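You operate a simulated robot arm through the tools that you are given. There is no shell and no other tool. Be economical: measure what you need, move in short steps, check, and stop when the job is done.

You run a simulated robot arm. Do the job below in one go: nothing can be reset, and whatever is moved stays where it is left.

JOB
Swap the cradle adapter for the type on the job card and pin it.
Fine: the carrier is off; park the pin in the yellow pot, put the old adapter on the rack's main shelf.
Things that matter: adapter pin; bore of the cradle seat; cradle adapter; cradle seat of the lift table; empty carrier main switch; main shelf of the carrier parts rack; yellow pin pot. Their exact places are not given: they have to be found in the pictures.

Only the result counts: the job must be done as asked and must still hold three seconds after the hand-in. Knocking over, shifting, dropping, spilling or breaking anything else fails it.

ROBOT AND FRAMES
A 6-joint arm with a two-finger gripper on a trunk, on a base that drives. Base frame: it is fixed to the floor where the robot stands at the start and does not move with it; the origin is under the middle of the robot, x ahead of it, y to its left, z up; the surface under the hand at the start is at about z = 0.47. Readings come in m, degrees, newtons and seconds.
With the tool pointing down near the work surface it reaches from about 0.1 to 0.96 m from the robot's upright axis, wherever it stands. Its first joint turns from -66.0 to 66.0 degrees. Places, roughly: bore of the cradle seat [0.7, 0, 0.5]; cradle adapter [-1, -1.75, 0.75]; cradle seat of the lift table [0.7, 0, 0.5]; empty carrier main switch [1.1, -1.1, 0.6]; main shelf of the carrier parts rack [-0.8, -1.5, 0.8]; yellow pin pot [0.7, -0.3, 0.5]. Payload 2.45 kg.
Tool frame: the origin (TCP) lies between the finger pads and is the grasp point; the fingertips stand 0.026 m ahead of it; z points along the fingers, y is the line along which they close. Largest opening 0.096 m; the body of the gripper starts 0.069 m behind the TCP.
Orientation is that of the tool frame in the base frame, as [roll, pitch, yaw] about the fixed x, y, z axes, in that order (R = Rz(yaw) Ry(pitch) Rx(roll)). With the fingers straight down and closing along the base's y, the tool's x points along the base's -x, its y along +y and its z along -z.

CONTROLS
- The arm moves only by the tool drive_tool. Its argument "plan" is a list of rows, each an object of numbers (a shift or turn left out is 0, a gripper value left out holds the last): "dx", "dy", "dz": the shift along the tool's x, y, z in units of 150 mm (1.0 is 150 mm); "ax", "ay", "az": the turn, a rotation vector about the tool's x, y, z in units of 60 degrees (1.0 is 60 degrees); "gripper": the finger opening in m, from 0 to 0.096. In form: [{"dx": .., "dy": .., "dz": .., "ax": .., "ay": .., "az": .., "gripper": ..}, ...]. A call has 1 to 20 rows; each row is the pose to reach, as a shift and turn from the pose commanded when the call began, along the tool's axes at that moment. A call with a number of a shift or a turn outside -1 to 1 is refused whole. A row lasts 0.2 s, in which the tool goes at most 0.05 m and 8.6 degrees; a call with a longer step from one row to the next is refused whole, and so is a gripper value outside its range. A pose out of reach is approached as far as the arm can. The call stops where the force on the tool passes 40 N (or 10 N more than at its start, if that is more) or the arm is blocked; 0.2 s more then pass. Each finger halts on what it meets, pressing with about 22 N; the grip force reading is that of the motor and also rises with nothing between the fingers. The clock runs only during rows and for 0.2 s after the last one: add rows that repeat a pose to give the fingers time. It gives the time, the measured TCP pose, the force on the tool (base axes), the opening and the grip force at its end, in the units of the frame above (readings bear some noise), with the torque about the TCP (base axes, N m) and any sound that the robot's microphone picked up.
- Cameras (640 x 400 px; columns grow to the right, rows downward): "scene" is now at [0.433, 0.1468, 1.436]; the picture's right is [-0.69, -0.72, 0.00], its down [-0.67, 0.65, -0.36] and it looks along [0.26, -0.25, -0.93] (base axes); focal length 247 px, centre (320, 200). "wrist" rides on the gripper at [0.082, 0.003, -0.098] in the tool frame; the picture's right is [-0.04, 1.00, 0.00], its down [-0.73, -0.03, -0.68] and it looks along [-0.68, -0.03, 0.73] (tool axes); focal length 256 px, centre (320, 200).
- grab_frame(camera): a new picture of that camera. The clock stands still meanwhile.
- roll_base(legs): drives the robot by 1 to 6 legs, each [ahead, left, turn to the left] in m, m and degrees, along the robot's own axes; the way and the turn of a leg run together, so that a leg with both is an arc; at most 1.5 m and 180 degrees a leg. The arm and the cameras ride along, it lands a little off, and it stops where it bumps. It gives what a move gives.
- pan_tilt(pan, tilt): turns the head with the scene camera to pan (to the left, within 143 degrees either way) and tilt (down, from -29 to 69), counted from straight ahead of the robot. It gives what a move gives.
- probe_pixels(camera, pixels): for up to 12 pixels [column, row] of the newest picture of that camera ("zoom" is the newest enlarged one), the place [x, y, z] in the base frame of the surface seen there, good to about 0.002 m. The clock stands still meanwhile.
- enlarge(camera, box): a new picture of the part [left, top, right, bottom] of that camera's present view, enlarged. The clock stands still meanwhile.
- hand_in(): hands the job in; it is judged then, once.

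Work in short steps. Measure before you move; look again where a grasp or a placing could have gone wrong, and mend it. You have 80 turns and 68 pictures in all, those below and enlarged ones among them. Open the gripper and draw the arm clear of the work before you hand the job in, unless the task says otherwise; then end with one line.

The tools are called after ">>>" as name(argument=value, ...) on one line, values as JSON. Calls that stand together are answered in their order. drive_tool: Moves the arm, as the interface text tells. Its arguments: {"type":"object","properties":{"plan":{"type":"array","items":{"type":"object","properties":{"dx":{"type":"number"},"dy":{"type":"number"},"dz":{"type":"number"},"ax":{"type":"number"},"ay":{"type":"number"},"az":{"type":"number"},"gripper":{"type":"number"}}}}},"required":["plan"]} The other tools are called the same way: roll_base (legs) drives the base; pan_tilt (pan, tilt) turns the head that bears the scene camera; grab_frame (camera) takes a picture; probe_pixels (camera, pixels) gives the place of the surface under pixels of a picture; enlarge (camera, box) takes an enlarged picture of a part of a camera's view; hand_in () hands the job in.

At the start:

```text
clock: 0.0
eef_pos: [0.6323, 0.0822, 0.7245]
ee_rot: [180.0, 0.3, 180.0]
ft_force: [0.0, 0.4, -0.5]
wrist_torque: [0.05, 0.01, -0.03]
opening: 0.0961
gripper_force: 0.1
robot x, y, heading: [-0.0, 0.0028, -0.2]
head pan, tilt: [-43.9, 68.8]
```

scene: 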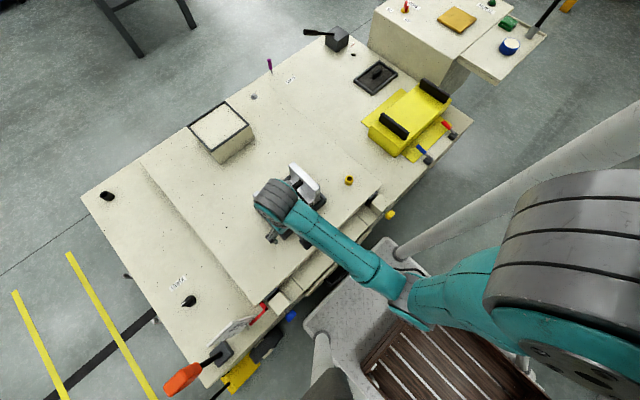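
wrist: 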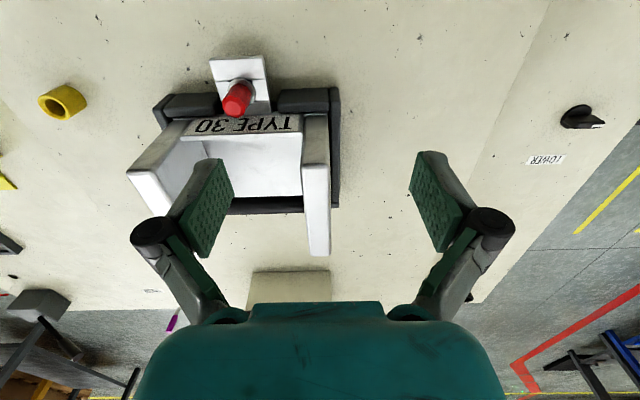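

The wrist view shows a TYPE 30 adapter in the seat with a red pin (237,98) and the yellow pot (62,102). I'll enlarge the scene to look for the job card and main switch.

>>> enlarge(camera="scene", box=[240, 0, 560, 200])

>>> enlarge(camera="scene", box=[80, 180, 400, 400])

>>> probe_pixels(camera="wrist", pixels=[[237, 98], [240, 68], [215, 125], [265, 125], [62, 102], [145, 185], [316, 200], [240, 150], [250, 205], [400, 80], [185, 105], [310, 100]])

```text
2.00 times, centred on (400, 100) of scene
```

zoom: 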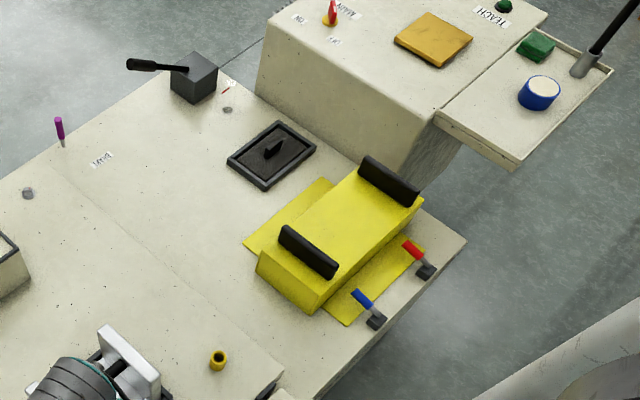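

```text
1.82 times, centred on (240, 290) of scene
```

zoom: 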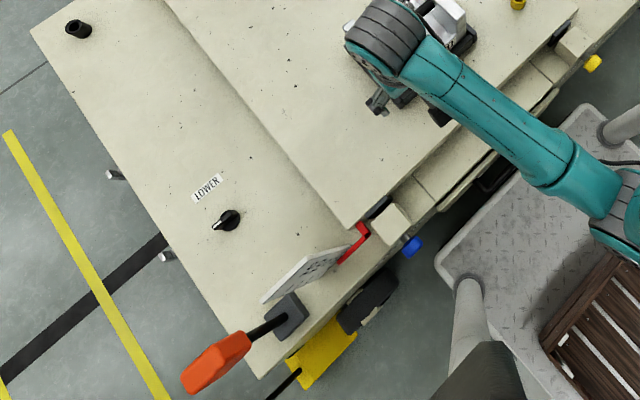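

```text
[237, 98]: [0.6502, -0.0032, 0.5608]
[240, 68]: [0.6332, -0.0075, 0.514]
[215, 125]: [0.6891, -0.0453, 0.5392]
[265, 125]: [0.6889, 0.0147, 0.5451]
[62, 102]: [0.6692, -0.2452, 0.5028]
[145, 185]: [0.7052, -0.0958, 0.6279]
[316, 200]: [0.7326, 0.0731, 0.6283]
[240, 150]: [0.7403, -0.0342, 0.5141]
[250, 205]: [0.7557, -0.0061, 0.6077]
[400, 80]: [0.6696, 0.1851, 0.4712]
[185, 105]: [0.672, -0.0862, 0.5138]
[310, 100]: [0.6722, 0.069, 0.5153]
```

The console switch (around 405,5) and the tilted card (about 225,330) need a closer look; I pan the head.

>>> pan_tilt(pan=-45, tilt=40)

>>> grab_frame(camera="scene")

>>> pan_tilt(pan=30, tilt=50)

>>> grab_frame(camera="scene")

>>> pan_tilt(pan=-130, tilt=25)

>>> grab_frame(camera="scene")

```text
clock: 0.9
eef_pos: [0.6332, 0.0823, 0.7243]
ee_rot: [179.9, 0.3, -180.0]
ft_force: [-1.3, 1.0, 1.3]
wrist_torque: [-0.01, -0.03, 0.01]
opening: 0.0959
gripper_force: 0.1
robot x, y, heading: [-0.0018, 0.0004, -0.3]
head pan, tilt: [-45.0, 40.0]
```

```text
63 pictures are left
```

scene: 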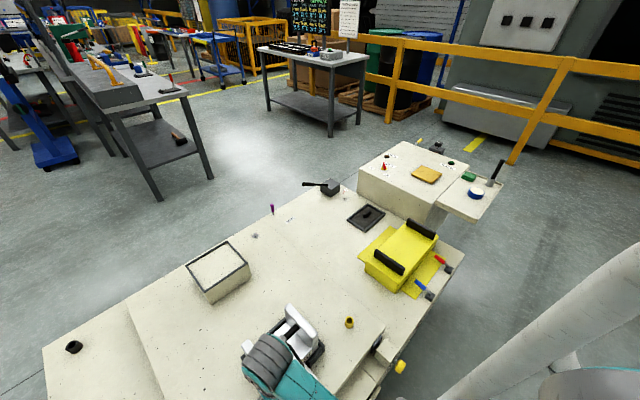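

```text
clock: 2.4
eef_pos: [0.6327, 0.0824, 0.724]
ee_rot: [179.9, 0.3, 180.0]
ft_force: [-0.1, -0.3, 0.3]
wrist_torque: [0.01, -0.02, 0.0]
opening: 0.096
gripper_force: 0.0
robot x, y, heading: [0.001, 0.0005, 0.1]
head pan, tilt: [30.0, 50.0]
```

```text
62 pictures are left
```

scene: 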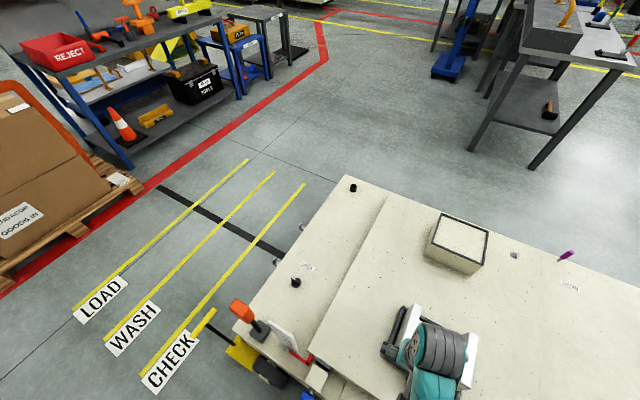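

```text
clock: 4.9
eef_pos: [0.6333, 0.0817, 0.7239]
ee_rot: [-180.0, 0.3, 180.0]
ft_force: [0.0, 0.5, -0.1]
wrist_torque: [0.01, -0.01, 0.0]
opening: 0.096
gripper_force: 0.1
robot x, y, heading: [0.0001, 0.003, 0.1]
head pan, tilt: [-130.0, 25.0]
```

```text
61 pictures are left
```

scene: 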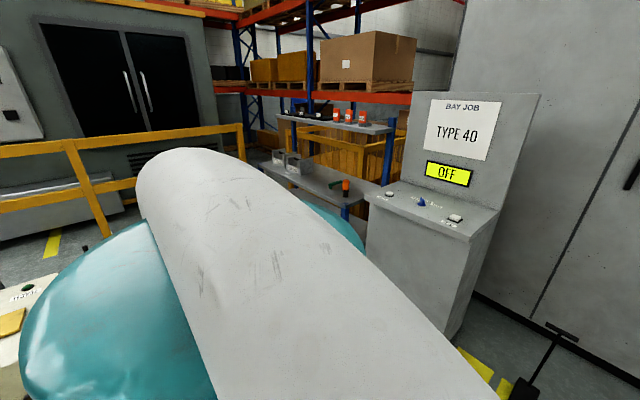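

The board shows "BAY JOB TYPE 40" and display "OFF"; rack at (310,150-190). I enlarge those, then re-check the switch and the tilted card.

>>> enlarge(camera="scene", box=[240, 90, 400, 220])

>>> enlarge(camera="scene", box=[360, 80, 540, 240])

>>> probe_pixels(camera="scene", pixels=[[280, 158], [295, 165], [330, 185], [345, 185], [290, 120], [335, 115], [380, 125], [300, 190], [422, 202], [345, 205], [265, 165], [390, 190]])

>>> pan_tilt(pan=-45, tilt=45)

>>> enlarge(camera="scene", box=[350, 90, 510, 210])

```text
3.08 times, centred on (320, 155) of scene
```

zoom: 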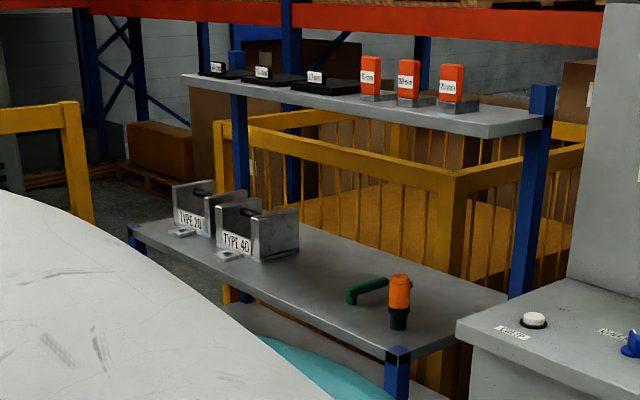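

```text
2.50 times, centred on (450, 160) of scene
```

zoom: 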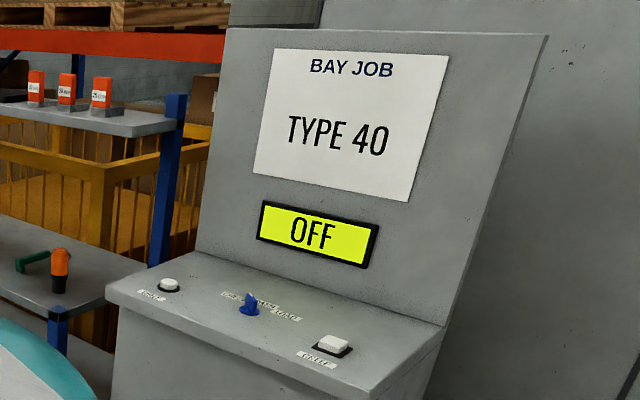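

```text
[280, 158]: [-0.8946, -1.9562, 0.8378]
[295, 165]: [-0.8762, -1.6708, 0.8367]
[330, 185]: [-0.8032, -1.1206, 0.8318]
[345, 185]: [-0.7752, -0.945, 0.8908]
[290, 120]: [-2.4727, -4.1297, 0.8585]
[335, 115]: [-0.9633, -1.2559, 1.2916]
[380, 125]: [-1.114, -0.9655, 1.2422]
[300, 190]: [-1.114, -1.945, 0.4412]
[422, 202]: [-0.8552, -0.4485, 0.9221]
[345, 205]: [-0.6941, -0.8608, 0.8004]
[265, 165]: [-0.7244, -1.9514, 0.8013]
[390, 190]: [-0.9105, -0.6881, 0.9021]
```

```text
clock: 6.5
eef_pos: [0.633, 0.0827, 0.7244]
ee_rot: [179.8, 0.3, -180.0]
ft_force: [0.2, -0.4, -0.6]
wrist_torque: [0.0, -0.03, -0.02]
opening: 0.0961
gripper_force: 0.0
robot x, y, heading: [-0.0014, 0.0008, -0.1]
head pan, tilt: [-45.0, 45.0]
```

```text
3.33 times, centred on (430, 150) of scene
```

zoom: 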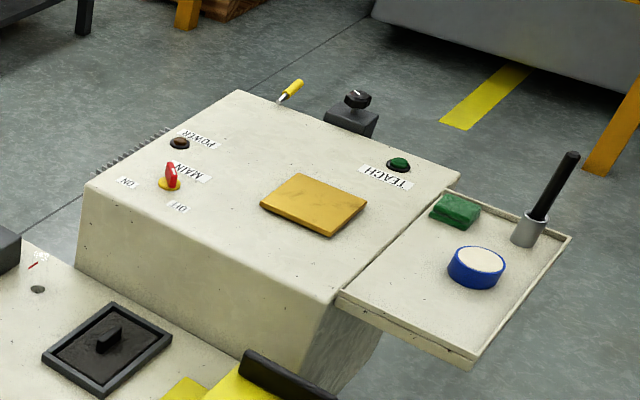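

The main switch handle is at about (393,135) of the scene; zoom closer to see which label it points to and the power lamp.

>>> enlarge(camera="scene", box=[372, 115, 412, 147])

>>> probe_pixels(camera="zoom", pixels=[[320, 200], [350, 190], [280, 290], [200, 260], [400, 220], [240, 310], [350, 380], [160, 300]])

>>> pan_tilt(pan=45, tilt=65)

>>> grab_frame(camera="scene")

```text
12.50 times, centred on (392, 131) of scene
```

zoom: 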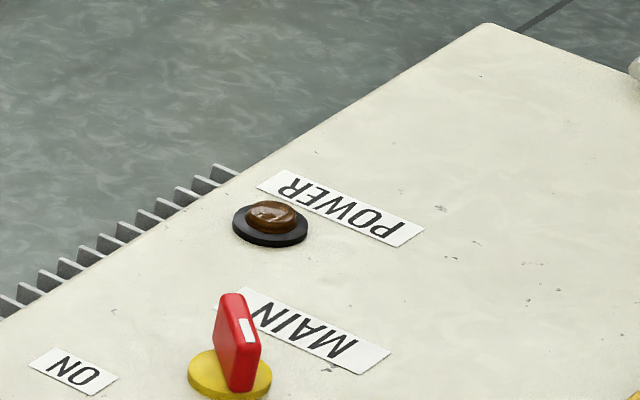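

```text
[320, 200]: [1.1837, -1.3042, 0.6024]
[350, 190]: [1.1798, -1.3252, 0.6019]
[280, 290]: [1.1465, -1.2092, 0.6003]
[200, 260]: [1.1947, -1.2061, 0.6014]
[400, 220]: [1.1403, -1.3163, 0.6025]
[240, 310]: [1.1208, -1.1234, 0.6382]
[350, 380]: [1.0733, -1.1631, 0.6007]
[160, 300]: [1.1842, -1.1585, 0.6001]
```

```text
clock: 8.1
eef_pos: [0.6321, 0.0825, 0.725]
ee_rot: [179.8, 0.3, -180.0]
ft_force: [-0.3, 0.8, -0.4]
wrist_torque: [0.0, 0.02, 0.01]
opening: 0.0963
gripper_force: 0.0
robot x, y, heading: [0.0008, 0.0007, 0.3]
head pan, tilt: [45.0, 65.0]
```

```text
56 pictures are left
```

scene: 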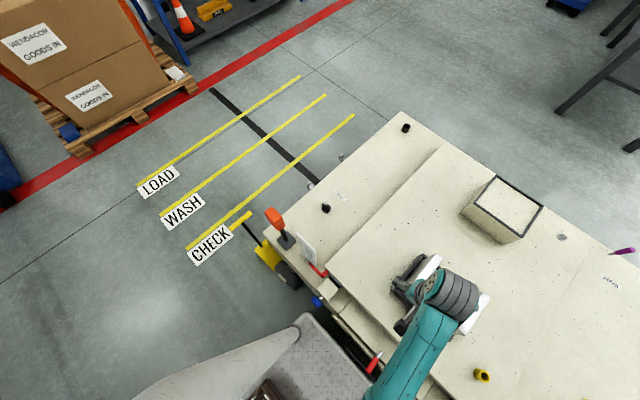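

The power lamp is dark and the handle seems to point to OFF; I'll confirm. Now read the tilted plate near (307,248) and probe the switch.

>>> enlarge(camera="scene", box=[285, 220, 345, 310])

>>> pan_tilt(pan=-45, tilt=45)

>>> enlarge(camera="scene", box=[380, 130, 410, 149])

>>> probe_pixels(camera="zoom", pixels=[[230, 150], [245, 190], [260, 220], [280, 180], [200, 250], [300, 250], [300, 390], [60, 220]])

```text
4.44 times, centred on (315, 265) of scene
```

zoom: 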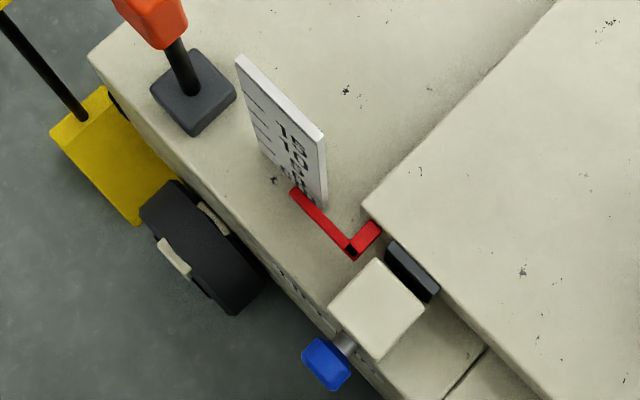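

```text
clock: 9.8
eef_pos: [0.6316, 0.0818, 0.7261]
ee_rot: [179.9, 0.3, 180.0]
ft_force: [1.0, -0.2, -0.5]
wrist_torque: [0.01, -0.03, 0.01]
opening: 0.096
gripper_force: 0.1
robot x, y, heading: [0.0007, 0.0018, -0.1]
head pan, tilt: [-45.0, 45.0]
```

```text
16.00 times, centred on (395, 140) of scene
```

zoom: 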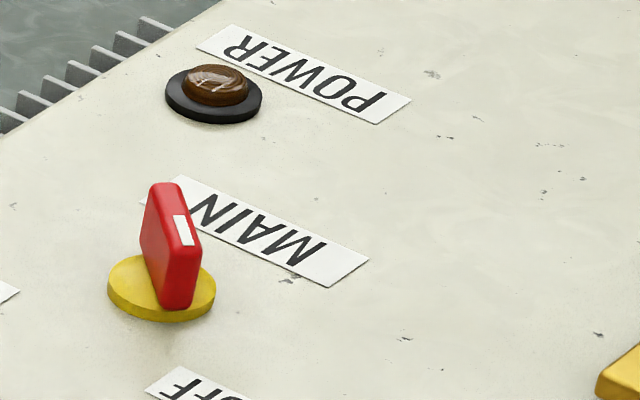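

```text
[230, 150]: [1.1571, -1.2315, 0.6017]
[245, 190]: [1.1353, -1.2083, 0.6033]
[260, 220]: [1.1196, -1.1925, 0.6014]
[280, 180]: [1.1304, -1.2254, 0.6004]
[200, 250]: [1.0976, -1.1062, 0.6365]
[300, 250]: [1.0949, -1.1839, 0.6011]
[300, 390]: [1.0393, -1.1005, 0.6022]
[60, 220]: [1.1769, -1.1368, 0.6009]
```

The switch points to OFF and the lamp is dark, so the carrier is off. Now a close look at the seat, pin and pot.

>>> enlarge(camera="wrist", box=[110, 30, 370, 270])

>>> probe_pixels(camera="zoom", pixels=[[300, 190], [315, 150], [350, 80], [260, 90], [460, 200], [450, 230], [120, 350], [490, 400], [190, 280], [490, 560], [60, 420], [215, 200]])

>>> enlarge(camera="wrist", box=[20, 60, 120, 140])

>>> probe_pixels(camera="wrist", pixels=[[40, 105], [50, 97], [70, 104], [55, 115], [75, 95], [52, 104], [80, 110], [100, 105], [60, 130]])

```text
1.67 times, centred on (240, 150) of wrist
```

zoom: 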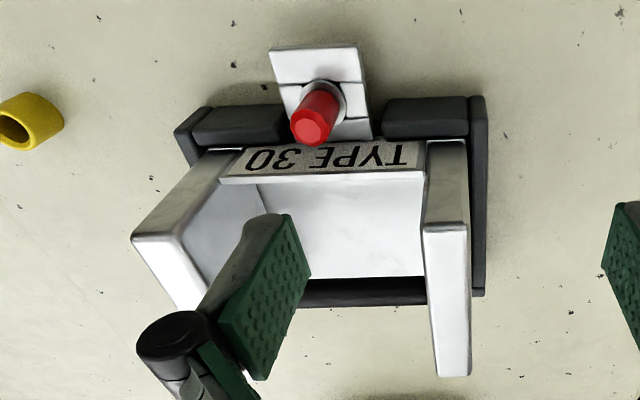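

```text
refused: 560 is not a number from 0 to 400
```

```text
5.00 times, centred on (70, 100) of wrist
```

zoom: 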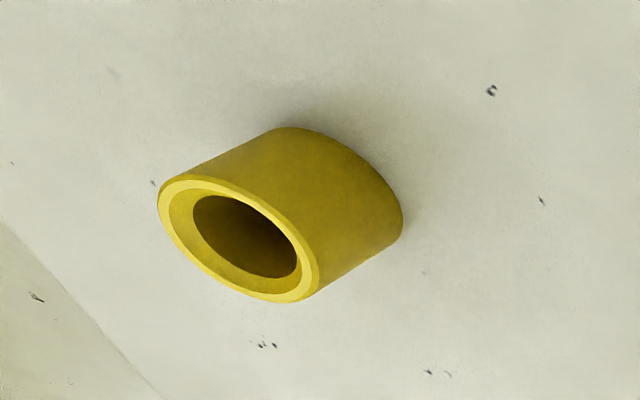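

```text
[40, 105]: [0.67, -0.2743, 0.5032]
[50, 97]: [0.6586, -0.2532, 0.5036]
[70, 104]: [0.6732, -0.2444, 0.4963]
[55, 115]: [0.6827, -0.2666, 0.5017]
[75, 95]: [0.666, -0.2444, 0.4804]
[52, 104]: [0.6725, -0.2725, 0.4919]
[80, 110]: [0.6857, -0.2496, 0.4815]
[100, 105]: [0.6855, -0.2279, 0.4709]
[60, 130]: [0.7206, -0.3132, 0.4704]
```

Pot rim is at z≈0.503, centre ≈(0.672,-0.262). Probe the pin and adapter geometry in the wrist frame.

>>> probe_pixels(camera="wrist", pixels=[[235, 108], [240, 92], [248, 80], [252, 90], [262, 100], [220, 65], [260, 62], [218, 75], [288, 122], [200, 125], [315, 118], [308, 120]])

>>> probe_pixels(camera="wrist", pixels=[[140, 178], [160, 180], [200, 130], [318, 170], [305, 170], [327, 170], [327, 250], [318, 240], [312, 245], [260, 180], [290, 205], [338, 100]])

```text
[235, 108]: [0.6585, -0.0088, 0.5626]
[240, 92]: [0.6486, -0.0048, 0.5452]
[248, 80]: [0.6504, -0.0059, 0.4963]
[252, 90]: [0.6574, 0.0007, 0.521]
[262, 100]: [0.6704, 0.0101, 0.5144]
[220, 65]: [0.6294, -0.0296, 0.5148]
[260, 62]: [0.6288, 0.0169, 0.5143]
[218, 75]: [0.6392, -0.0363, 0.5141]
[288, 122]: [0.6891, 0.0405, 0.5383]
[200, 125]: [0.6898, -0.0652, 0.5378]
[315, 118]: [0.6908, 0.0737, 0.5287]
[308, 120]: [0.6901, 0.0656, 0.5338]
```

```text
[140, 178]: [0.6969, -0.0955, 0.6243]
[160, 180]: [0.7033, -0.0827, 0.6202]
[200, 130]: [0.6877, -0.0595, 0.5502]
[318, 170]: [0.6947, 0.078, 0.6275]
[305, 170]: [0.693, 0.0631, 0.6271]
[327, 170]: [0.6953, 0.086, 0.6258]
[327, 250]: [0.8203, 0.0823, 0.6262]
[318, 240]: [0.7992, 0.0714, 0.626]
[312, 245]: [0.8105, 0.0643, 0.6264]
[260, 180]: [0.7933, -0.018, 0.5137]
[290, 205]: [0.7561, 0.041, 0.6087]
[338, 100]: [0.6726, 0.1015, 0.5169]
```

The adapter has a black crossbar handle (x≈0.756, z≈0.61) between walls y≈-0.095…0.086, and the pin axis is near (0.655,-0.006). I move above the pin to look straight at it.

>>> drive_tool(plan=[{"dx": -0.05, "dy": -0.2, "dz": 0.08}, {"dx": -0.1, "dy": -0.4, "dz": 0.16}, {"dx": -0.153, "dy": -0.587, "dz": 0.25}, {"dx": -0.153, "dy": -0.587, "dz": 0.25}])

>>> grab_frame(camera="wrist")

```text
clock: 10.8
eef_pos: [0.6552, -0.0052, 0.6875]
ee_rot: [180.0, 0.3, 179.9]
ft_force: [-0.5, 0.3, 0.6]
wrist_torque: [-0.01, 0.02, 0.0]
opening: 0.0959
gripper_force: 0.0
robot x, y, heading: [0.0035, 0.0004, 0.1]
head pan, tilt: [-45.0, 45.0]
```

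```text
51 pictures are left
```

wrist: 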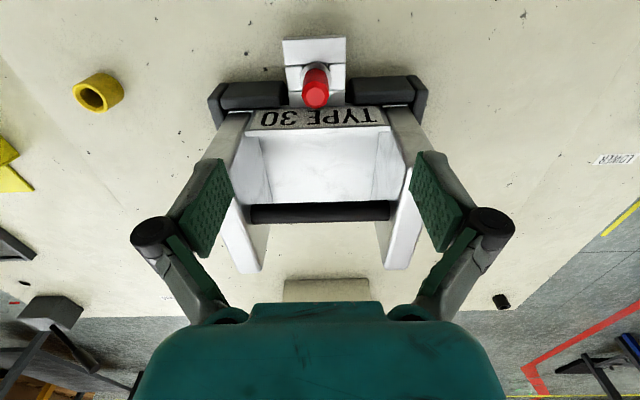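

The pin (316,90) lies straight ahead. Probe the pin, flange, pot rim and bar.

>>> probe_pixels(camera="wrist", pixels=[[316, 96], [307, 90], [325, 90], [316, 85], [316, 78], [303, 82], [92, 92], [76, 95], [107, 98], [320, 212], [320, 204], [320, 180]])

>>> enlarge(camera="wrist", box=[256, 20, 384, 140])

```text
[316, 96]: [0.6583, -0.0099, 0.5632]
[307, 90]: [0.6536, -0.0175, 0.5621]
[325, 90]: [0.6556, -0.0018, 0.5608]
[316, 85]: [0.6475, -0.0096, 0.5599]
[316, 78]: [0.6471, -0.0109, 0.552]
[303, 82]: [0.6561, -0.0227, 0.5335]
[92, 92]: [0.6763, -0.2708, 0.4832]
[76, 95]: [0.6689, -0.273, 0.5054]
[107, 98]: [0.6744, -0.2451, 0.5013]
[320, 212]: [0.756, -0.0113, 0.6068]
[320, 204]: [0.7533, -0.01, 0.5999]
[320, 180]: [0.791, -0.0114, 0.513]
```

```text
3.33 times, centred on (320, 80) of wrist
```

zoom: 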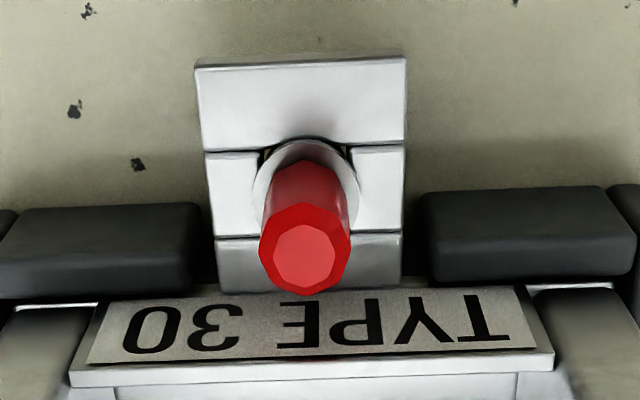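

Pin head centre ≈(0.653,-0.010), top z≈0.562. I descend with the fingers at 0.05 to TCP z≈0.552 and close.

>>> drive_tool(plan=[{"dx": 0.013, "dy": -0.032, "dz": 0.1, "gripper": 0.05}, {"dx": 0.013, "dy": -0.032, "dz": 0.3, "gripper": 0.05}, {"dx": 0.013, "dy": -0.032, "dz": 0.55}, {"dx": 0.013, "dy": -0.032, "dz": 0.75}, {"dx": 0.013, "dy": -0.032, "dz": 0.9}, {"dx": 0.013, "dy": -0.032, "dz": 0.9}, {"dx": 0.013, "dy": -0.032, "dz": 0.9, "gripper": 0.0}, {"dx": 0.013, "dy": -0.032, "dz": 0.9, "gripper": 0.0}, {"dx": 0.013, "dy": -0.032, "dz": 0.9, "gripper": 0.0}])

>>> grab_frame(camera="wrist")

```text
clock: 12.8
eef_pos: [0.6545, -0.0108, 0.5527]
ee_rot: [179.8, 0.3, 180.0]
ft_force: [2.4, -2.9, -2.6]
wrist_torque: [-0.06, -0.17, 0.0]
opening: 0.0223
gripper_force: 21.9
robot x, y, heading: [0.0002, -0.0003, 0.2]
head pan, tilt: [-45.0, 45.0]
```

```text
49 pictures are left
```

wrist: 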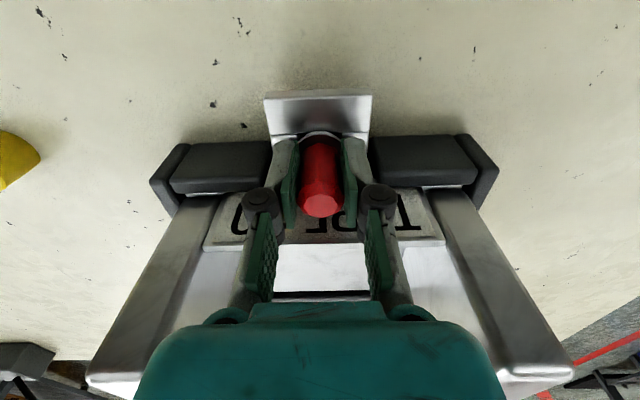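

The pin head is gripped (opening 0.022). I lift straight up.

>>> drive_tool(plan=[{"dz": -0.1}, {"dz": -0.25}, {"dz": -0.45}, {"dz": -0.7}, {"dz": -0.9}, {"dz": -0.9}])

>>> grab_frame(camera="wrist")

```text
clock: 14.2
eef_pos: [0.654, -0.0103, 0.6891]
ee_rot: [180.0, 0.3, -180.0]
ft_force: [-0.1, 0.3, -1.6]
wrist_torque: [0.01, 0.02, 0.02]
opening: 0.0223
gripper_force: 22.4
robot x, y, heading: [0.0024, -0.0005, 0.1]
head pan, tilt: [-45.0, 45.0]
```

```text
48 pictures are left
```

wrist: 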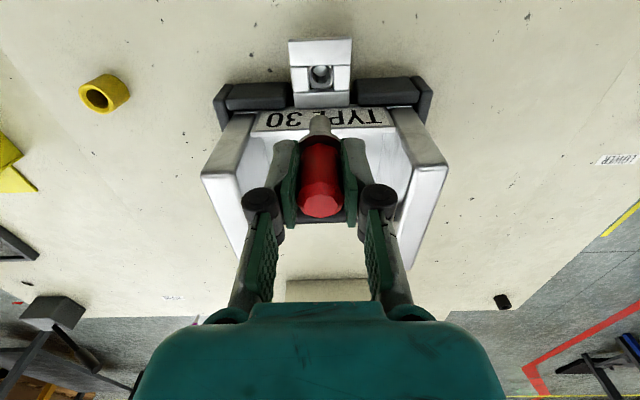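

The pin is out; its shank tip shows at (320,118) and the bore at (321,72). Enlarge to measure both.

>>> enlarge(camera="wrist", box=[256, 30, 384, 150])

>>> probe_pixels(camera="wrist", pixels=[[321, 72], [310, 70], [332, 70], [321, 60], [320, 117], [320, 125], [320, 133], [82, 98], [98, 98], [112, 98], [97, 85], [97, 110]])

```text
3.33 times, centred on (320, 90) of wrist
```

zoom: 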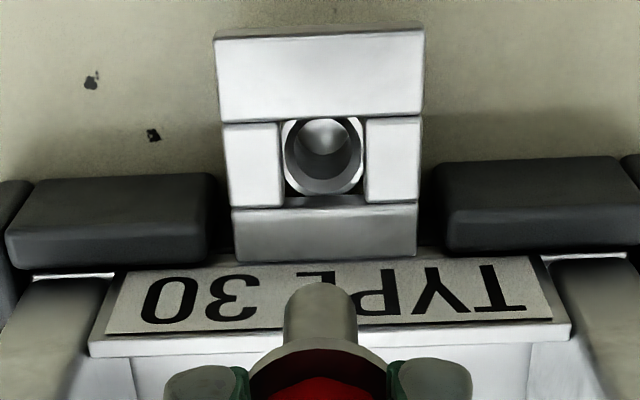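

```text
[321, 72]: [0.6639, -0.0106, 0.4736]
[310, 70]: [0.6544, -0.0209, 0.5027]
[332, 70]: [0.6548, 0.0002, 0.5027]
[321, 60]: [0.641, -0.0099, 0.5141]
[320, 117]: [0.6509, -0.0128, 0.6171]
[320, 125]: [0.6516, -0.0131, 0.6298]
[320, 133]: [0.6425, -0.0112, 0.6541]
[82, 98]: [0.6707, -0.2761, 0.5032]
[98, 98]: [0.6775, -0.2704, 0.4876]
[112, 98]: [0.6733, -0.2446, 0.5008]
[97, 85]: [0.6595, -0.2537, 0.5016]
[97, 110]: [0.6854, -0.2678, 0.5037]
```

The pot centre is ≈(0.672,-0.261) and the pin tip hangs ~0.075 below the TCP. I carry it towards the pot in two calls and look.

>>> drive_tool(plan=[{"dx": -0.03, "dy": -0.25}, {"dx": -0.05, "dy": -0.55}, {"dx": -0.08, "dy": -0.84}, {"dx": -0.08, "dy": -0.84}])

>>> drive_tool(plan=[{"dx": -0.02, "dy": -0.25}, {"dx": -0.04, "dy": -0.55}, {"dx": -0.043, "dy": -0.834}, {"dx": -0.043, "dy": -0.834, "dz": 0.2}, {"dx": -0.043, "dy": -0.834, "dz": 0.3}, {"dx": -0.043, "dy": -0.834, "dz": 0.3}])

>>> grab_frame(camera="wrist")

>>> enlarge(camera="wrist", box=[256, 50, 384, 170])

```text
clock: 15.2
eef_pos: [0.6674, -0.1388, 0.6857]
ee_rot: [179.9, 0.3, -180.0]
ft_force: [-0.2, -0.1, -1.5]
wrist_torque: [-0.01, -0.02, -0.03]
opening: 0.0223
gripper_force: 21.9
robot x, y, heading: [0.0013, -0.0031, 0.2]
head pan, tilt: [-45.0, 45.0]
```

```text
clock: 16.6
eef_pos: [0.6719, -0.2639, 0.6429]
ee_rot: [179.8, 0.2, 180.0]
ft_force: [0.7, 0.0, -0.8]
wrist_torque: [0.02, 0.0, 0.0]
opening: 0.0222
gripper_force: 22.3
robot x, y, heading: [-0.0023, 0.0021, -0.1]
head pan, tilt: [-45.0, 45.0]
```

```text
46 pictures are left
```

wrist: 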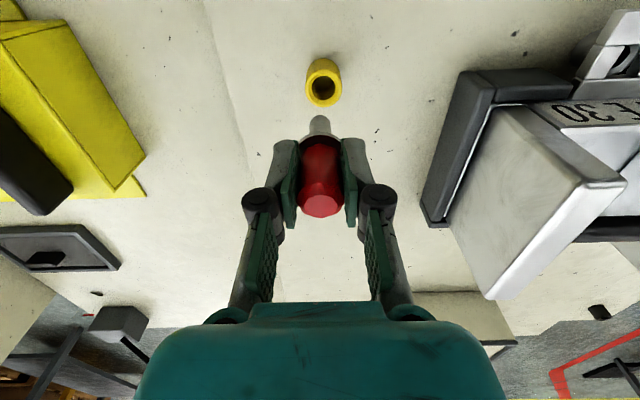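

```text
3.33 times, centred on (320, 110) of wrist
```

zoom: 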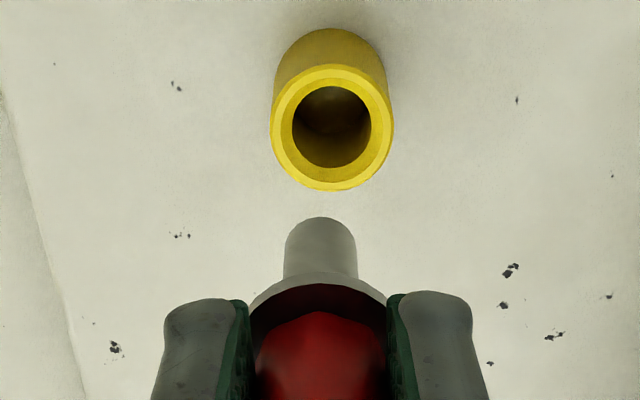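

Aligned nearly; the pot centre column is slightly right of the tip. Probe rim and shank for a relative offset.

>>> probe_pixels(camera="zoom", pixels=[[281, 127], [384, 127], [332, 71], [332, 183], [320, 228], [320, 255], [290, 255], [350, 255], [320, 240], [270, 165], [332, 150]])

```text
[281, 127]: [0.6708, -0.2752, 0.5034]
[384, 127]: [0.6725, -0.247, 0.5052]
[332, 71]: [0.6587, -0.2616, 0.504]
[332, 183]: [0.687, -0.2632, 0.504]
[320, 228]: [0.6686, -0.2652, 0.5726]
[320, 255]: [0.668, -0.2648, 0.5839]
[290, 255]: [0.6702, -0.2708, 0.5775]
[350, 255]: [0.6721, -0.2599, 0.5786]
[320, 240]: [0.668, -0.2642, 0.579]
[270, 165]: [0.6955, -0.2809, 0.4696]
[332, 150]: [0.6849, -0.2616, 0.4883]
```

Rim centre (0.673,-0.261), shank axis (0.674,-0.265): shift +4 mm in y and lower 0.085.

>>> drive_tool(plan=[{"dx": 0.007, "dy": 0.027}, {"dx": 0.007, "dy": 0.027, "dz": 0.2}, {"dx": 0.007, "dy": 0.027, "dz": 0.38}, {"dx": 0.007, "dy": 0.027, "dz": 0.5}, {"dx": 0.007, "dy": 0.027, "dz": 0.58}, {"dx": 0.007, "dy": 0.027, "dz": 0.58}])

>>> enlarge(camera="wrist", box=[256, 70, 384, 190])

```text
clock: 17.9
eef_pos: [0.6719, -0.2574, 0.5562]
ee_rot: [179.9, 0.3, 179.9]
ft_force: [0.7, 0.2, -2.4]
wrist_torque: [-0.01, 0.02, 0.0]
opening: 0.0225
gripper_force: 22.1
robot x, y, heading: [-0.001, 0.0019, -0.1]
head pan, tilt: [-45.0, 45.0]
```

```text
3.33 times, centred on (320, 130) of wrist
```

zoom: 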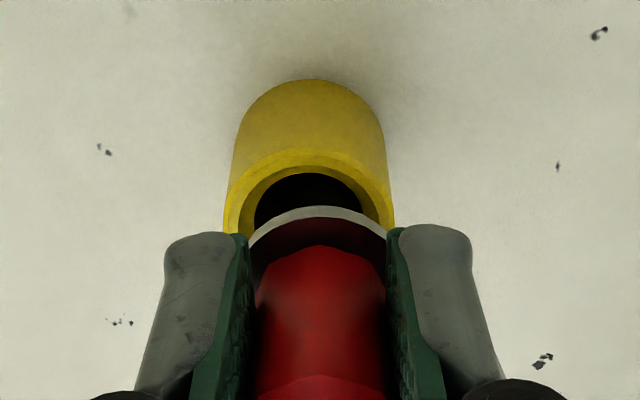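

The pin is inside the pot mouth with no contact force; I lower further until it touches.

>>> drive_tool(plan=[{"dy": -0.01, "dz": 0.04}, {"dy": -0.01, "dz": 0.08}, {"dy": -0.01, "dz": 0.1}, {"dy": -0.01, "dz": 0.12}])

>>> enlarge(camera="wrist", box=[256, 70, 384, 190])

```text
clock: 18.6
eef_pos: [0.6722, -0.2598, 0.5466]
ee_rot: [-180.0, 0.5, -179.9]
ft_force: [-7.8, 4.0, 18.7]
wrist_torque: [0.22, 0.33, 0.02]
opening: 0.0223
gripper_force: 22.2
robot x, y, heading: [0.0011, 0.004, -0.0]
head pan, tilt: [-45.0, 45.0]
stopped in row 3: the force on the tool passed its limit at 48 N (the readings are from after the stop); the commanded pose is now the measured one
```

```text
3.33 times, centred on (320, 130) of wrist
```

zoom: 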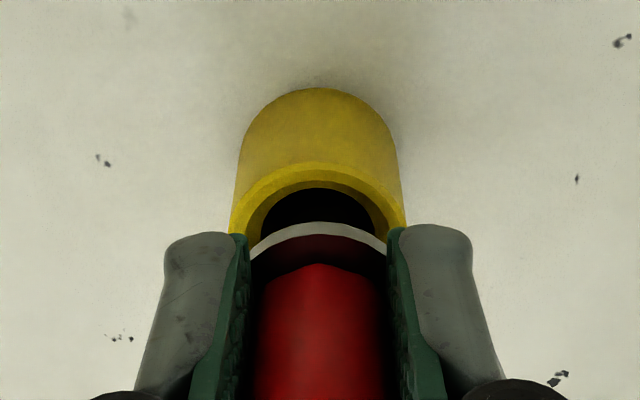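

It reached the pot floor (tip ≈0.472). I release and rise.

>>> drive_tool(plan=[{"dz": -0.01, "gripper": 0.06}, {"dz": -0.01, "gripper": 0.06}, {"dz": -0.15, "gripper": 0.06}, {"dz": -0.4}, {"dz": -0.7}, {"dz": -0.95}, {"dz": -0.95}])

>>> grab_frame(camera="wrist")

```text
clock: 20.2
eef_pos: [0.6727, -0.2595, 0.6886]
ee_rot: [180.0, 0.4, 180.0]
ft_force: [0.7, 0.2, -0.4]
wrist_torque: [-0.03, 0.01, 0.02]
opening: 0.0598
gripper_force: 0.0
robot x, y, heading: [-0.0016, 0.0015, 0.1]
head pan, tilt: [-45.0, 45.0]
```

```text
42 pictures are left
```

wrist: 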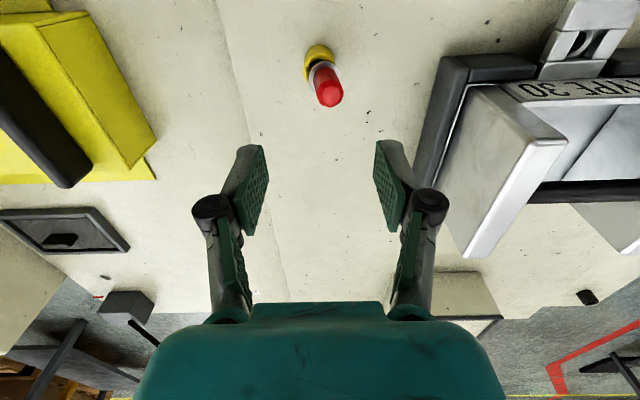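

The pin sits safely in the pot. Now I move above the adapter's bar (0.757,-0.011) while turning the tool 90° so the fingers close along x.

>>> drive_tool(plan=[{"dx": -0.14, "dy": 0.25, "dz": -0.08}, {"dx": -0.28, "dy": 0.5, "dz": -0.16}, {"dx": -0.42, "dy": 0.75, "dz": -0.24}, {"dx": -0.56, "dy": 1.0, "dz": -0.3}])

>>> drive_tool(plan=[{"dy": 0.11, "az": 0.125}, {"dy": 0.22, "az": 0.25}, {"dy": 0.33, "az": 0.375}, {"dy": 0.44, "az": 0.5}, {"dy": 0.55, "az": 0.625}, {"dy": 0.657, "az": 0.75}])

>>> drive_tool(plan=[{"az": 0.125}, {"az": 0.25}, {"az": 0.375}, {"az": 0.5}, {"az": 0.625}, {"az": 0.75}, {"az": 0.75}])

>>> grab_frame(camera="wrist")

```text
clock: 21.2
eef_pos: [0.7572, -0.1087, 0.7337]
ee_rot: [-179.9, 0.4, 180.0]
ft_force: [0.1, 0.8, 0.2]
wrist_torque: [0.01, -0.03, 0.01]
opening: 0.06
gripper_force: 0.2
robot x, y, heading: [-0.0035, 0.0005, 0.2]
head pan, tilt: [-45.0, 45.0]
```

```text
clock: 22.6
eef_pos: [0.7563, -0.0106, 0.7331]
ee_rot: [179.6, 0.3, 134.9]
ft_force: [0.4, -0.1, -0.1]
wrist_torque: [-0.03, -0.04, 0.05]
opening: 0.0599
gripper_force: 0.2
robot x, y, heading: [0.0005, -0.001, -0.3]
head pan, tilt: [-45.0, 45.0]
```

```text
clock: 24.2
eef_pos: [0.757, -0.0111, 0.7333]
ee_rot: [179.4, 0.0, 89.8]
ft_force: [1.0, -0.7, -0.6]
wrist_torque: [-0.02, -0.01, 0.03]
opening: 0.0602
gripper_force: 0.0
robot x, y, heading: [-0.0001, 0.0015, -0.1]
head pan, tilt: [-45.0, 45.0]
```

```text
41 pictures are left
```

wrist: 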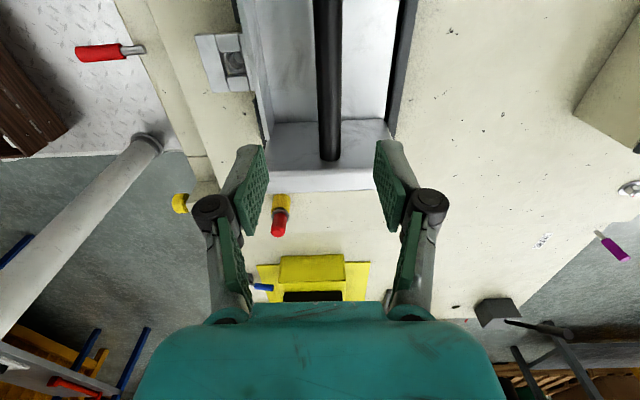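

The bar runs down the picture between the fingers, about column 329. Probe it.

>>> probe_pixels(camera="wrist", pixels=[[329, 20], [329, 80], [329, 140], [320, 80], [339, 80], [329, 158], [329, 180], [300, 100], [375, 100], [235, 65], [255, 45], [330, 2]])

```text
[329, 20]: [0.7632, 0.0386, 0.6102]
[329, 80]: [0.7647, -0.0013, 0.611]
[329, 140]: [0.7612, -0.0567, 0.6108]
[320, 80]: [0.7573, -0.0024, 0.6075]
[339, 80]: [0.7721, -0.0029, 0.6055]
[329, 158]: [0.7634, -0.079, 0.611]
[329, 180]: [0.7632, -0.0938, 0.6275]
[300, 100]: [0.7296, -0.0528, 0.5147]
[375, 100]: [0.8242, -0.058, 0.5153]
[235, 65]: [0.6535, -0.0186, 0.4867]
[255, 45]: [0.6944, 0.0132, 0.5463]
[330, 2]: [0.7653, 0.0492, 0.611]
```

Bar axis ≈(0.764, z 0.603). I descend onto it at TCP z≈0.600 and close.

>>> drive_tool(plan=[{"dy": 0.045, "dz": 0.2}, {"dy": 0.045, "dz": 0.45}, {"dy": 0.045, "dz": 0.7}, {"dy": 0.045, "dz": 0.88}, {"dy": 0.045, "dz": 0.88}, {"dy": 0.045, "dz": 0.88, "gripper": 0.0}, {"dy": 0.045, "dz": 0.88, "gripper": 0.0}, {"dy": 0.045, "dz": 0.88, "gripper": 0.0}])

>>> grab_frame(camera="wrist")

```text
clock: 26.0
eef_pos: [0.7645, -0.0106, 0.6]
ee_rot: [179.6, 0.1, 90.0]
ft_force: [4.8, 1.5, 0.1]
wrist_torque: [0.01, -0.04, -0.05]
opening: 0.0206
gripper_force: 22.1
robot x, y, heading: [-0.0011, -0.0019, -0.3]
head pan, tilt: [-45.0, 45.0]
```

```text
40 pictures are left
```

wrist: 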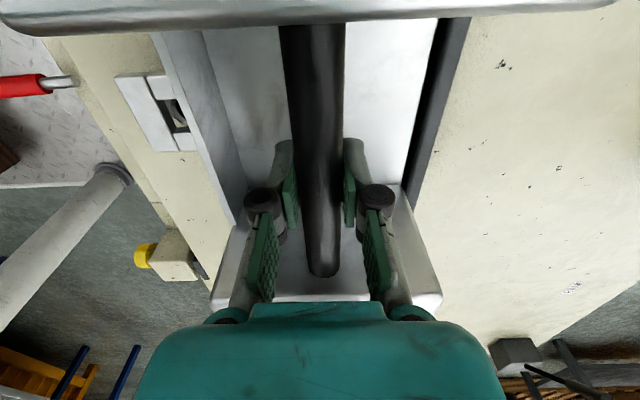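

Gripped (opening 0.0206), seated reference TCP (0.7645,-0.0106,0.600). Lift slowly and look.

>>> drive_tool(plan=[{"dz": -0.05}, {"dz": -0.12}, {"dz": -0.2}, {"dz": -0.3}, {"dz": -0.45}, {"dz": -0.6}, {"dz": -0.75}, {"dz": -0.75}])

>>> grab_frame(camera="wrist")

>>> grab_frame(camera="scene")

```text
clock: 27.8
eef_pos: [0.7632, -0.0117, 0.7145]
ee_rot: [179.6, -0.1, 90.0]
ft_force: [-0.9, 0.1, -13.8]
wrist_torque: [0.02, -0.03, 0.02]
opening: 0.0208
gripper_force: 22.1
robot x, y, heading: [0.0002, 0.0, 0.0]
head pan, tilt: [-45.0, 45.0]
```

```text
39 pictures are left
```

wrist: 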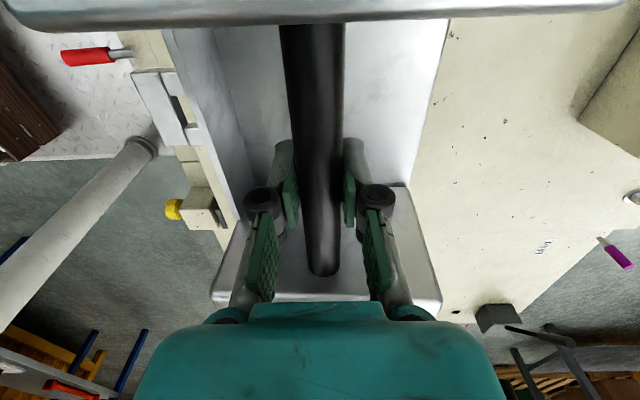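

```text
38 pictures are left
```

scene: 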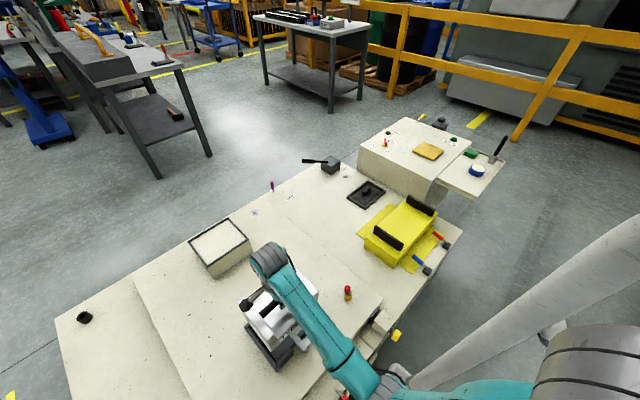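

The adapter hangs level (≈1.4 kg). I raise it to about z=0.96 and draw it in for driving, then look around to the right.

>>> drive_tool(plan=[{"dz": -0.2}, {"dz": -0.4, "dy": -0.1}, {"dz": -0.6, "dy": -0.3}, {"dz": -0.8, "dy": -0.5}, {"dz": -1.0, "dy": -0.7}, {"dz": -1.0, "dy": -0.9}])

>>> drive_tool(plan=[{"dz": -0.2, "dy": -0.1}, {"dz": -0.4, "dy": -0.3}, {"dz": -0.6, "dy": -0.5}, {"dz": -0.65, "dy": -0.65}, {"dz": -0.65, "dy": -0.65}])

>>> pan_tilt(pan=-95, tilt=40)

>>> grab_frame(camera="scene")

>>> pan_tilt(pan=-140, tilt=40)

>>> grab_frame(camera="scene")

```text
clock: 29.2
eef_pos: [0.6364, -0.0061, 0.7346]
ee_rot: [178.4, 0.0, 90.0]
ft_force: [-0.8, 0.9, -12.3]
wrist_torque: [0.0, -0.09, 0.01]
opening: 0.0214
gripper_force: 22.1
out of reach, approached as far as the arm can: row 1, 2, 3, 4, 5, 6
robot x, y, heading: [-0.0023, 0.0009, 0.1]
head pan, tilt: [-45.0, 45.0]
```

```text
clock: 30.4
eef_pos: [0.5146, -0.0098, 0.7574]
ee_rot: [179.2, 0.0, 90.0]
ft_force: [0.0, 0.5, -14.3]
wrist_torque: [0.02, 0.01, 0.01]
opening: 0.0214
gripper_force: 22.0
out of reach, approached as far as the arm can: row 1, 2, 3, 4, 5
robot x, y, heading: [-0.0003, 0.0002, -0.2]
head pan, tilt: [-45.0, 45.0]
```

```text
clock: 31.6
eef_pos: [0.5139, -0.01, 0.7572]
ee_rot: [179.2, 0.0, 90.0]
ft_force: [-0.5, 0.2, -13.2]
wrist_torque: [-0.01, -0.04, -0.03]
opening: 0.0215
gripper_force: 22.2
robot x, y, heading: [0.0047, 0.0017, 0.2]
head pan, tilt: [-95.0, 40.0]
```

```text
37 pictures are left
```

scene: 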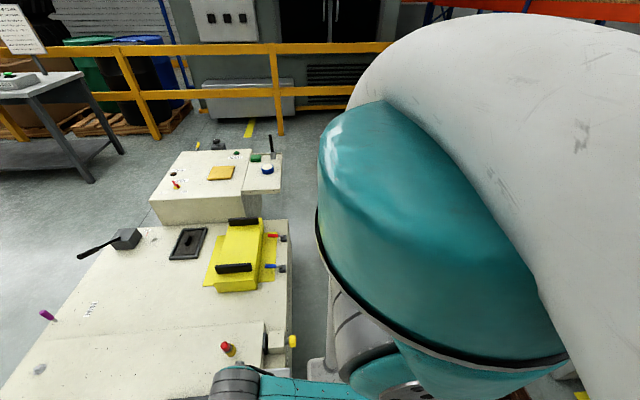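

```text
clock: 32.7
eef_pos: [0.5137, -0.0099, 0.7566]
ee_rot: [179.2, 0.0, 90.0]
ft_force: [0.2, -0.6, -14.0]
wrist_torque: [-0.01, 0.03, 0.03]
opening: 0.0213
gripper_force: 22.1
robot x, y, heading: [-0.0031, 0.0011, -0.2]
head pan, tilt: [-140.0, 40.0]
```

```text
36 pictures are left
```

scene: 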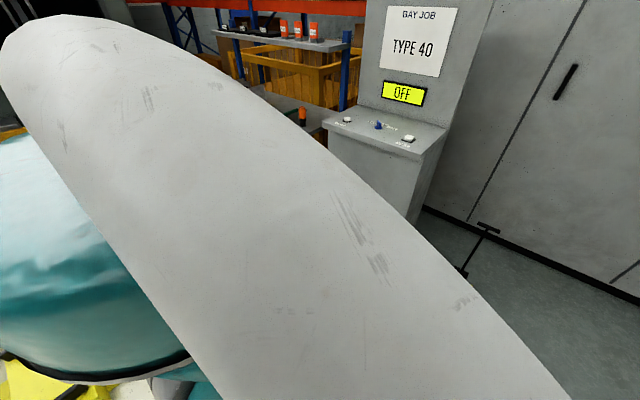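

With the tool straight down the arm tops out near z≈0.757, too low for the shelf (0.80 plus adapter). A tool pitched forward should reach higher, so I'll re-seat the adapter for now and regrasp the round bar with a pitched tool. First, move back over the seat and see what pose results.

>>> drive_tool(plan=[{"dz": 0.15}, {"dz": 0.25, "dy": 0.2}, {"dz": 0.25, "dy": 0.4}, {"dz": 0.25, "dy": 0.6}])

>>> pan_tilt(pan=-20, tilt=60)

>>> grab_frame(camera="scene")

```text
clock: 33.7
eef_pos: [0.6031, -0.0082, 0.7237]
ee_rot: [179.6, 0.0, 90.0]
ft_force: [0.6, -0.1, -14.0]
wrist_torque: [0.0, 0.0, 0.04]
opening: 0.0216
gripper_force: 22.3
robot x, y, heading: [-0.0007, 0.0009, 0.1]
head pan, tilt: [-140.0, 40.0]
```

```text
clock: 35.7
eef_pos: [0.6012, -0.008, 0.7218]
ee_rot: [179.5, 0.0, 90.0]
ft_force: [0.4, 0.4, -14.2]
wrist_torque: [-0.02, 0.01, 0.01]
opening: 0.0215
gripper_force: 21.7
robot x, y, heading: [0.0027, 0.0023, -0.1]
head pan, tilt: [-20.0, 60.0]
```

```text
35 pictures are left
```

scene: 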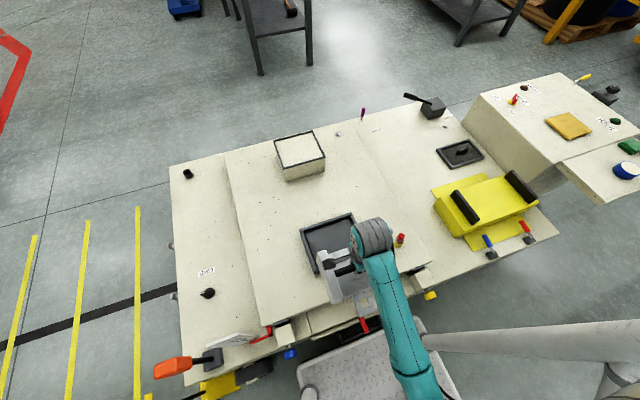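

Adapter and empty seat are visible. I go back above the seat position at z≈0.715.

>>> drive_tool(plan=[{"dy": 0.2, "dz": 0.05}, {"dy": 0.45, "dz": 0.05}, {"dy": 0.7, "dz": 0.08}, {"dy": 0.9, "dz": 0.1, "dx": -0.017}, {"dy": 0.98, "dz": 0.1, "dx": -0.017}, {"dy": 0.98, "dz": 0.1, "dx": -0.017}])

>>> grab_frame(camera="wrist")

```text
clock: 37.1
eef_pos: [0.7503, -0.0099, 0.7091]
ee_rot: [179.6, 0.0, 89.9]
ft_force: [0.1, 0.7, -13.9]
wrist_torque: [0.01, 0.03, -0.01]
opening: 0.0214
gripper_force: 21.7
robot x, y, heading: [-0.0019, 0.0034, -0.2]
head pan, tilt: [-20.0, 60.0]
```

```text
34 pictures are left
```

wrist: 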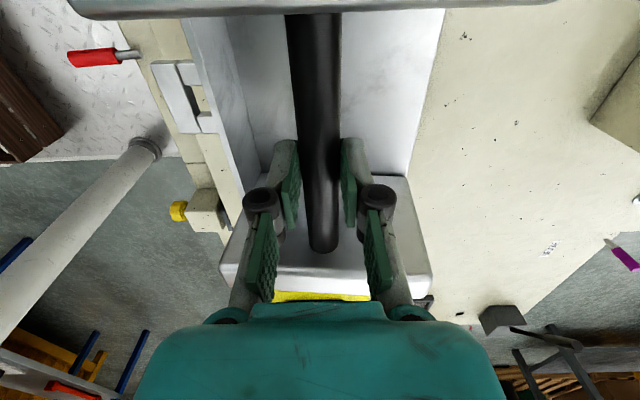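

The bar end moved from row 275 to 252, so the adapter slid along the bar within the grip. Measure it.

>>> probe_pixels(camera="wrist", pixels=[[324, 250], [322, 200], [315, 60], [315, 25], [300, 8], [200, 8], [245, 260], [415, 250], [190, 70], [210, 120], [180, 110], [420, 30]])

>>> enlarge(camera="scene", box=[280, 200, 420, 320])

```text
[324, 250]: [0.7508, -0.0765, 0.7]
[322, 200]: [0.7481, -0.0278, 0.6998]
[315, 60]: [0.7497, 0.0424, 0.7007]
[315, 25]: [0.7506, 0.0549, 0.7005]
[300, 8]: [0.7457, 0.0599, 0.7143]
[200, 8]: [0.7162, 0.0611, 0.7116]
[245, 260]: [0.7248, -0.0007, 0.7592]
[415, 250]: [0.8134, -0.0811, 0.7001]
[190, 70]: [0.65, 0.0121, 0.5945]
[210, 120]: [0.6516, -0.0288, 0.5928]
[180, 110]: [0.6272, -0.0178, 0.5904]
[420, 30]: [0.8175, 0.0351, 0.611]
```

```text
3.33 times, centred on (350, 260) of scene
```

zoom: 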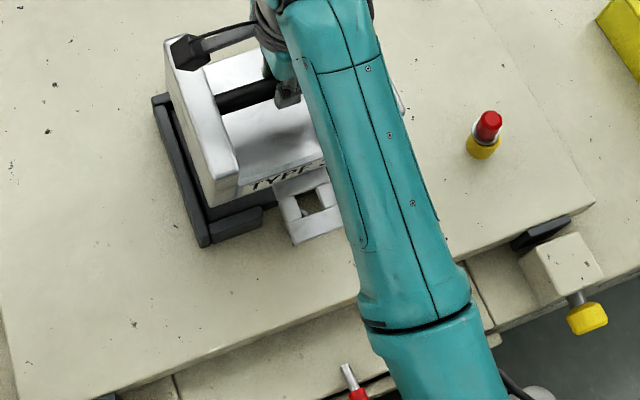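

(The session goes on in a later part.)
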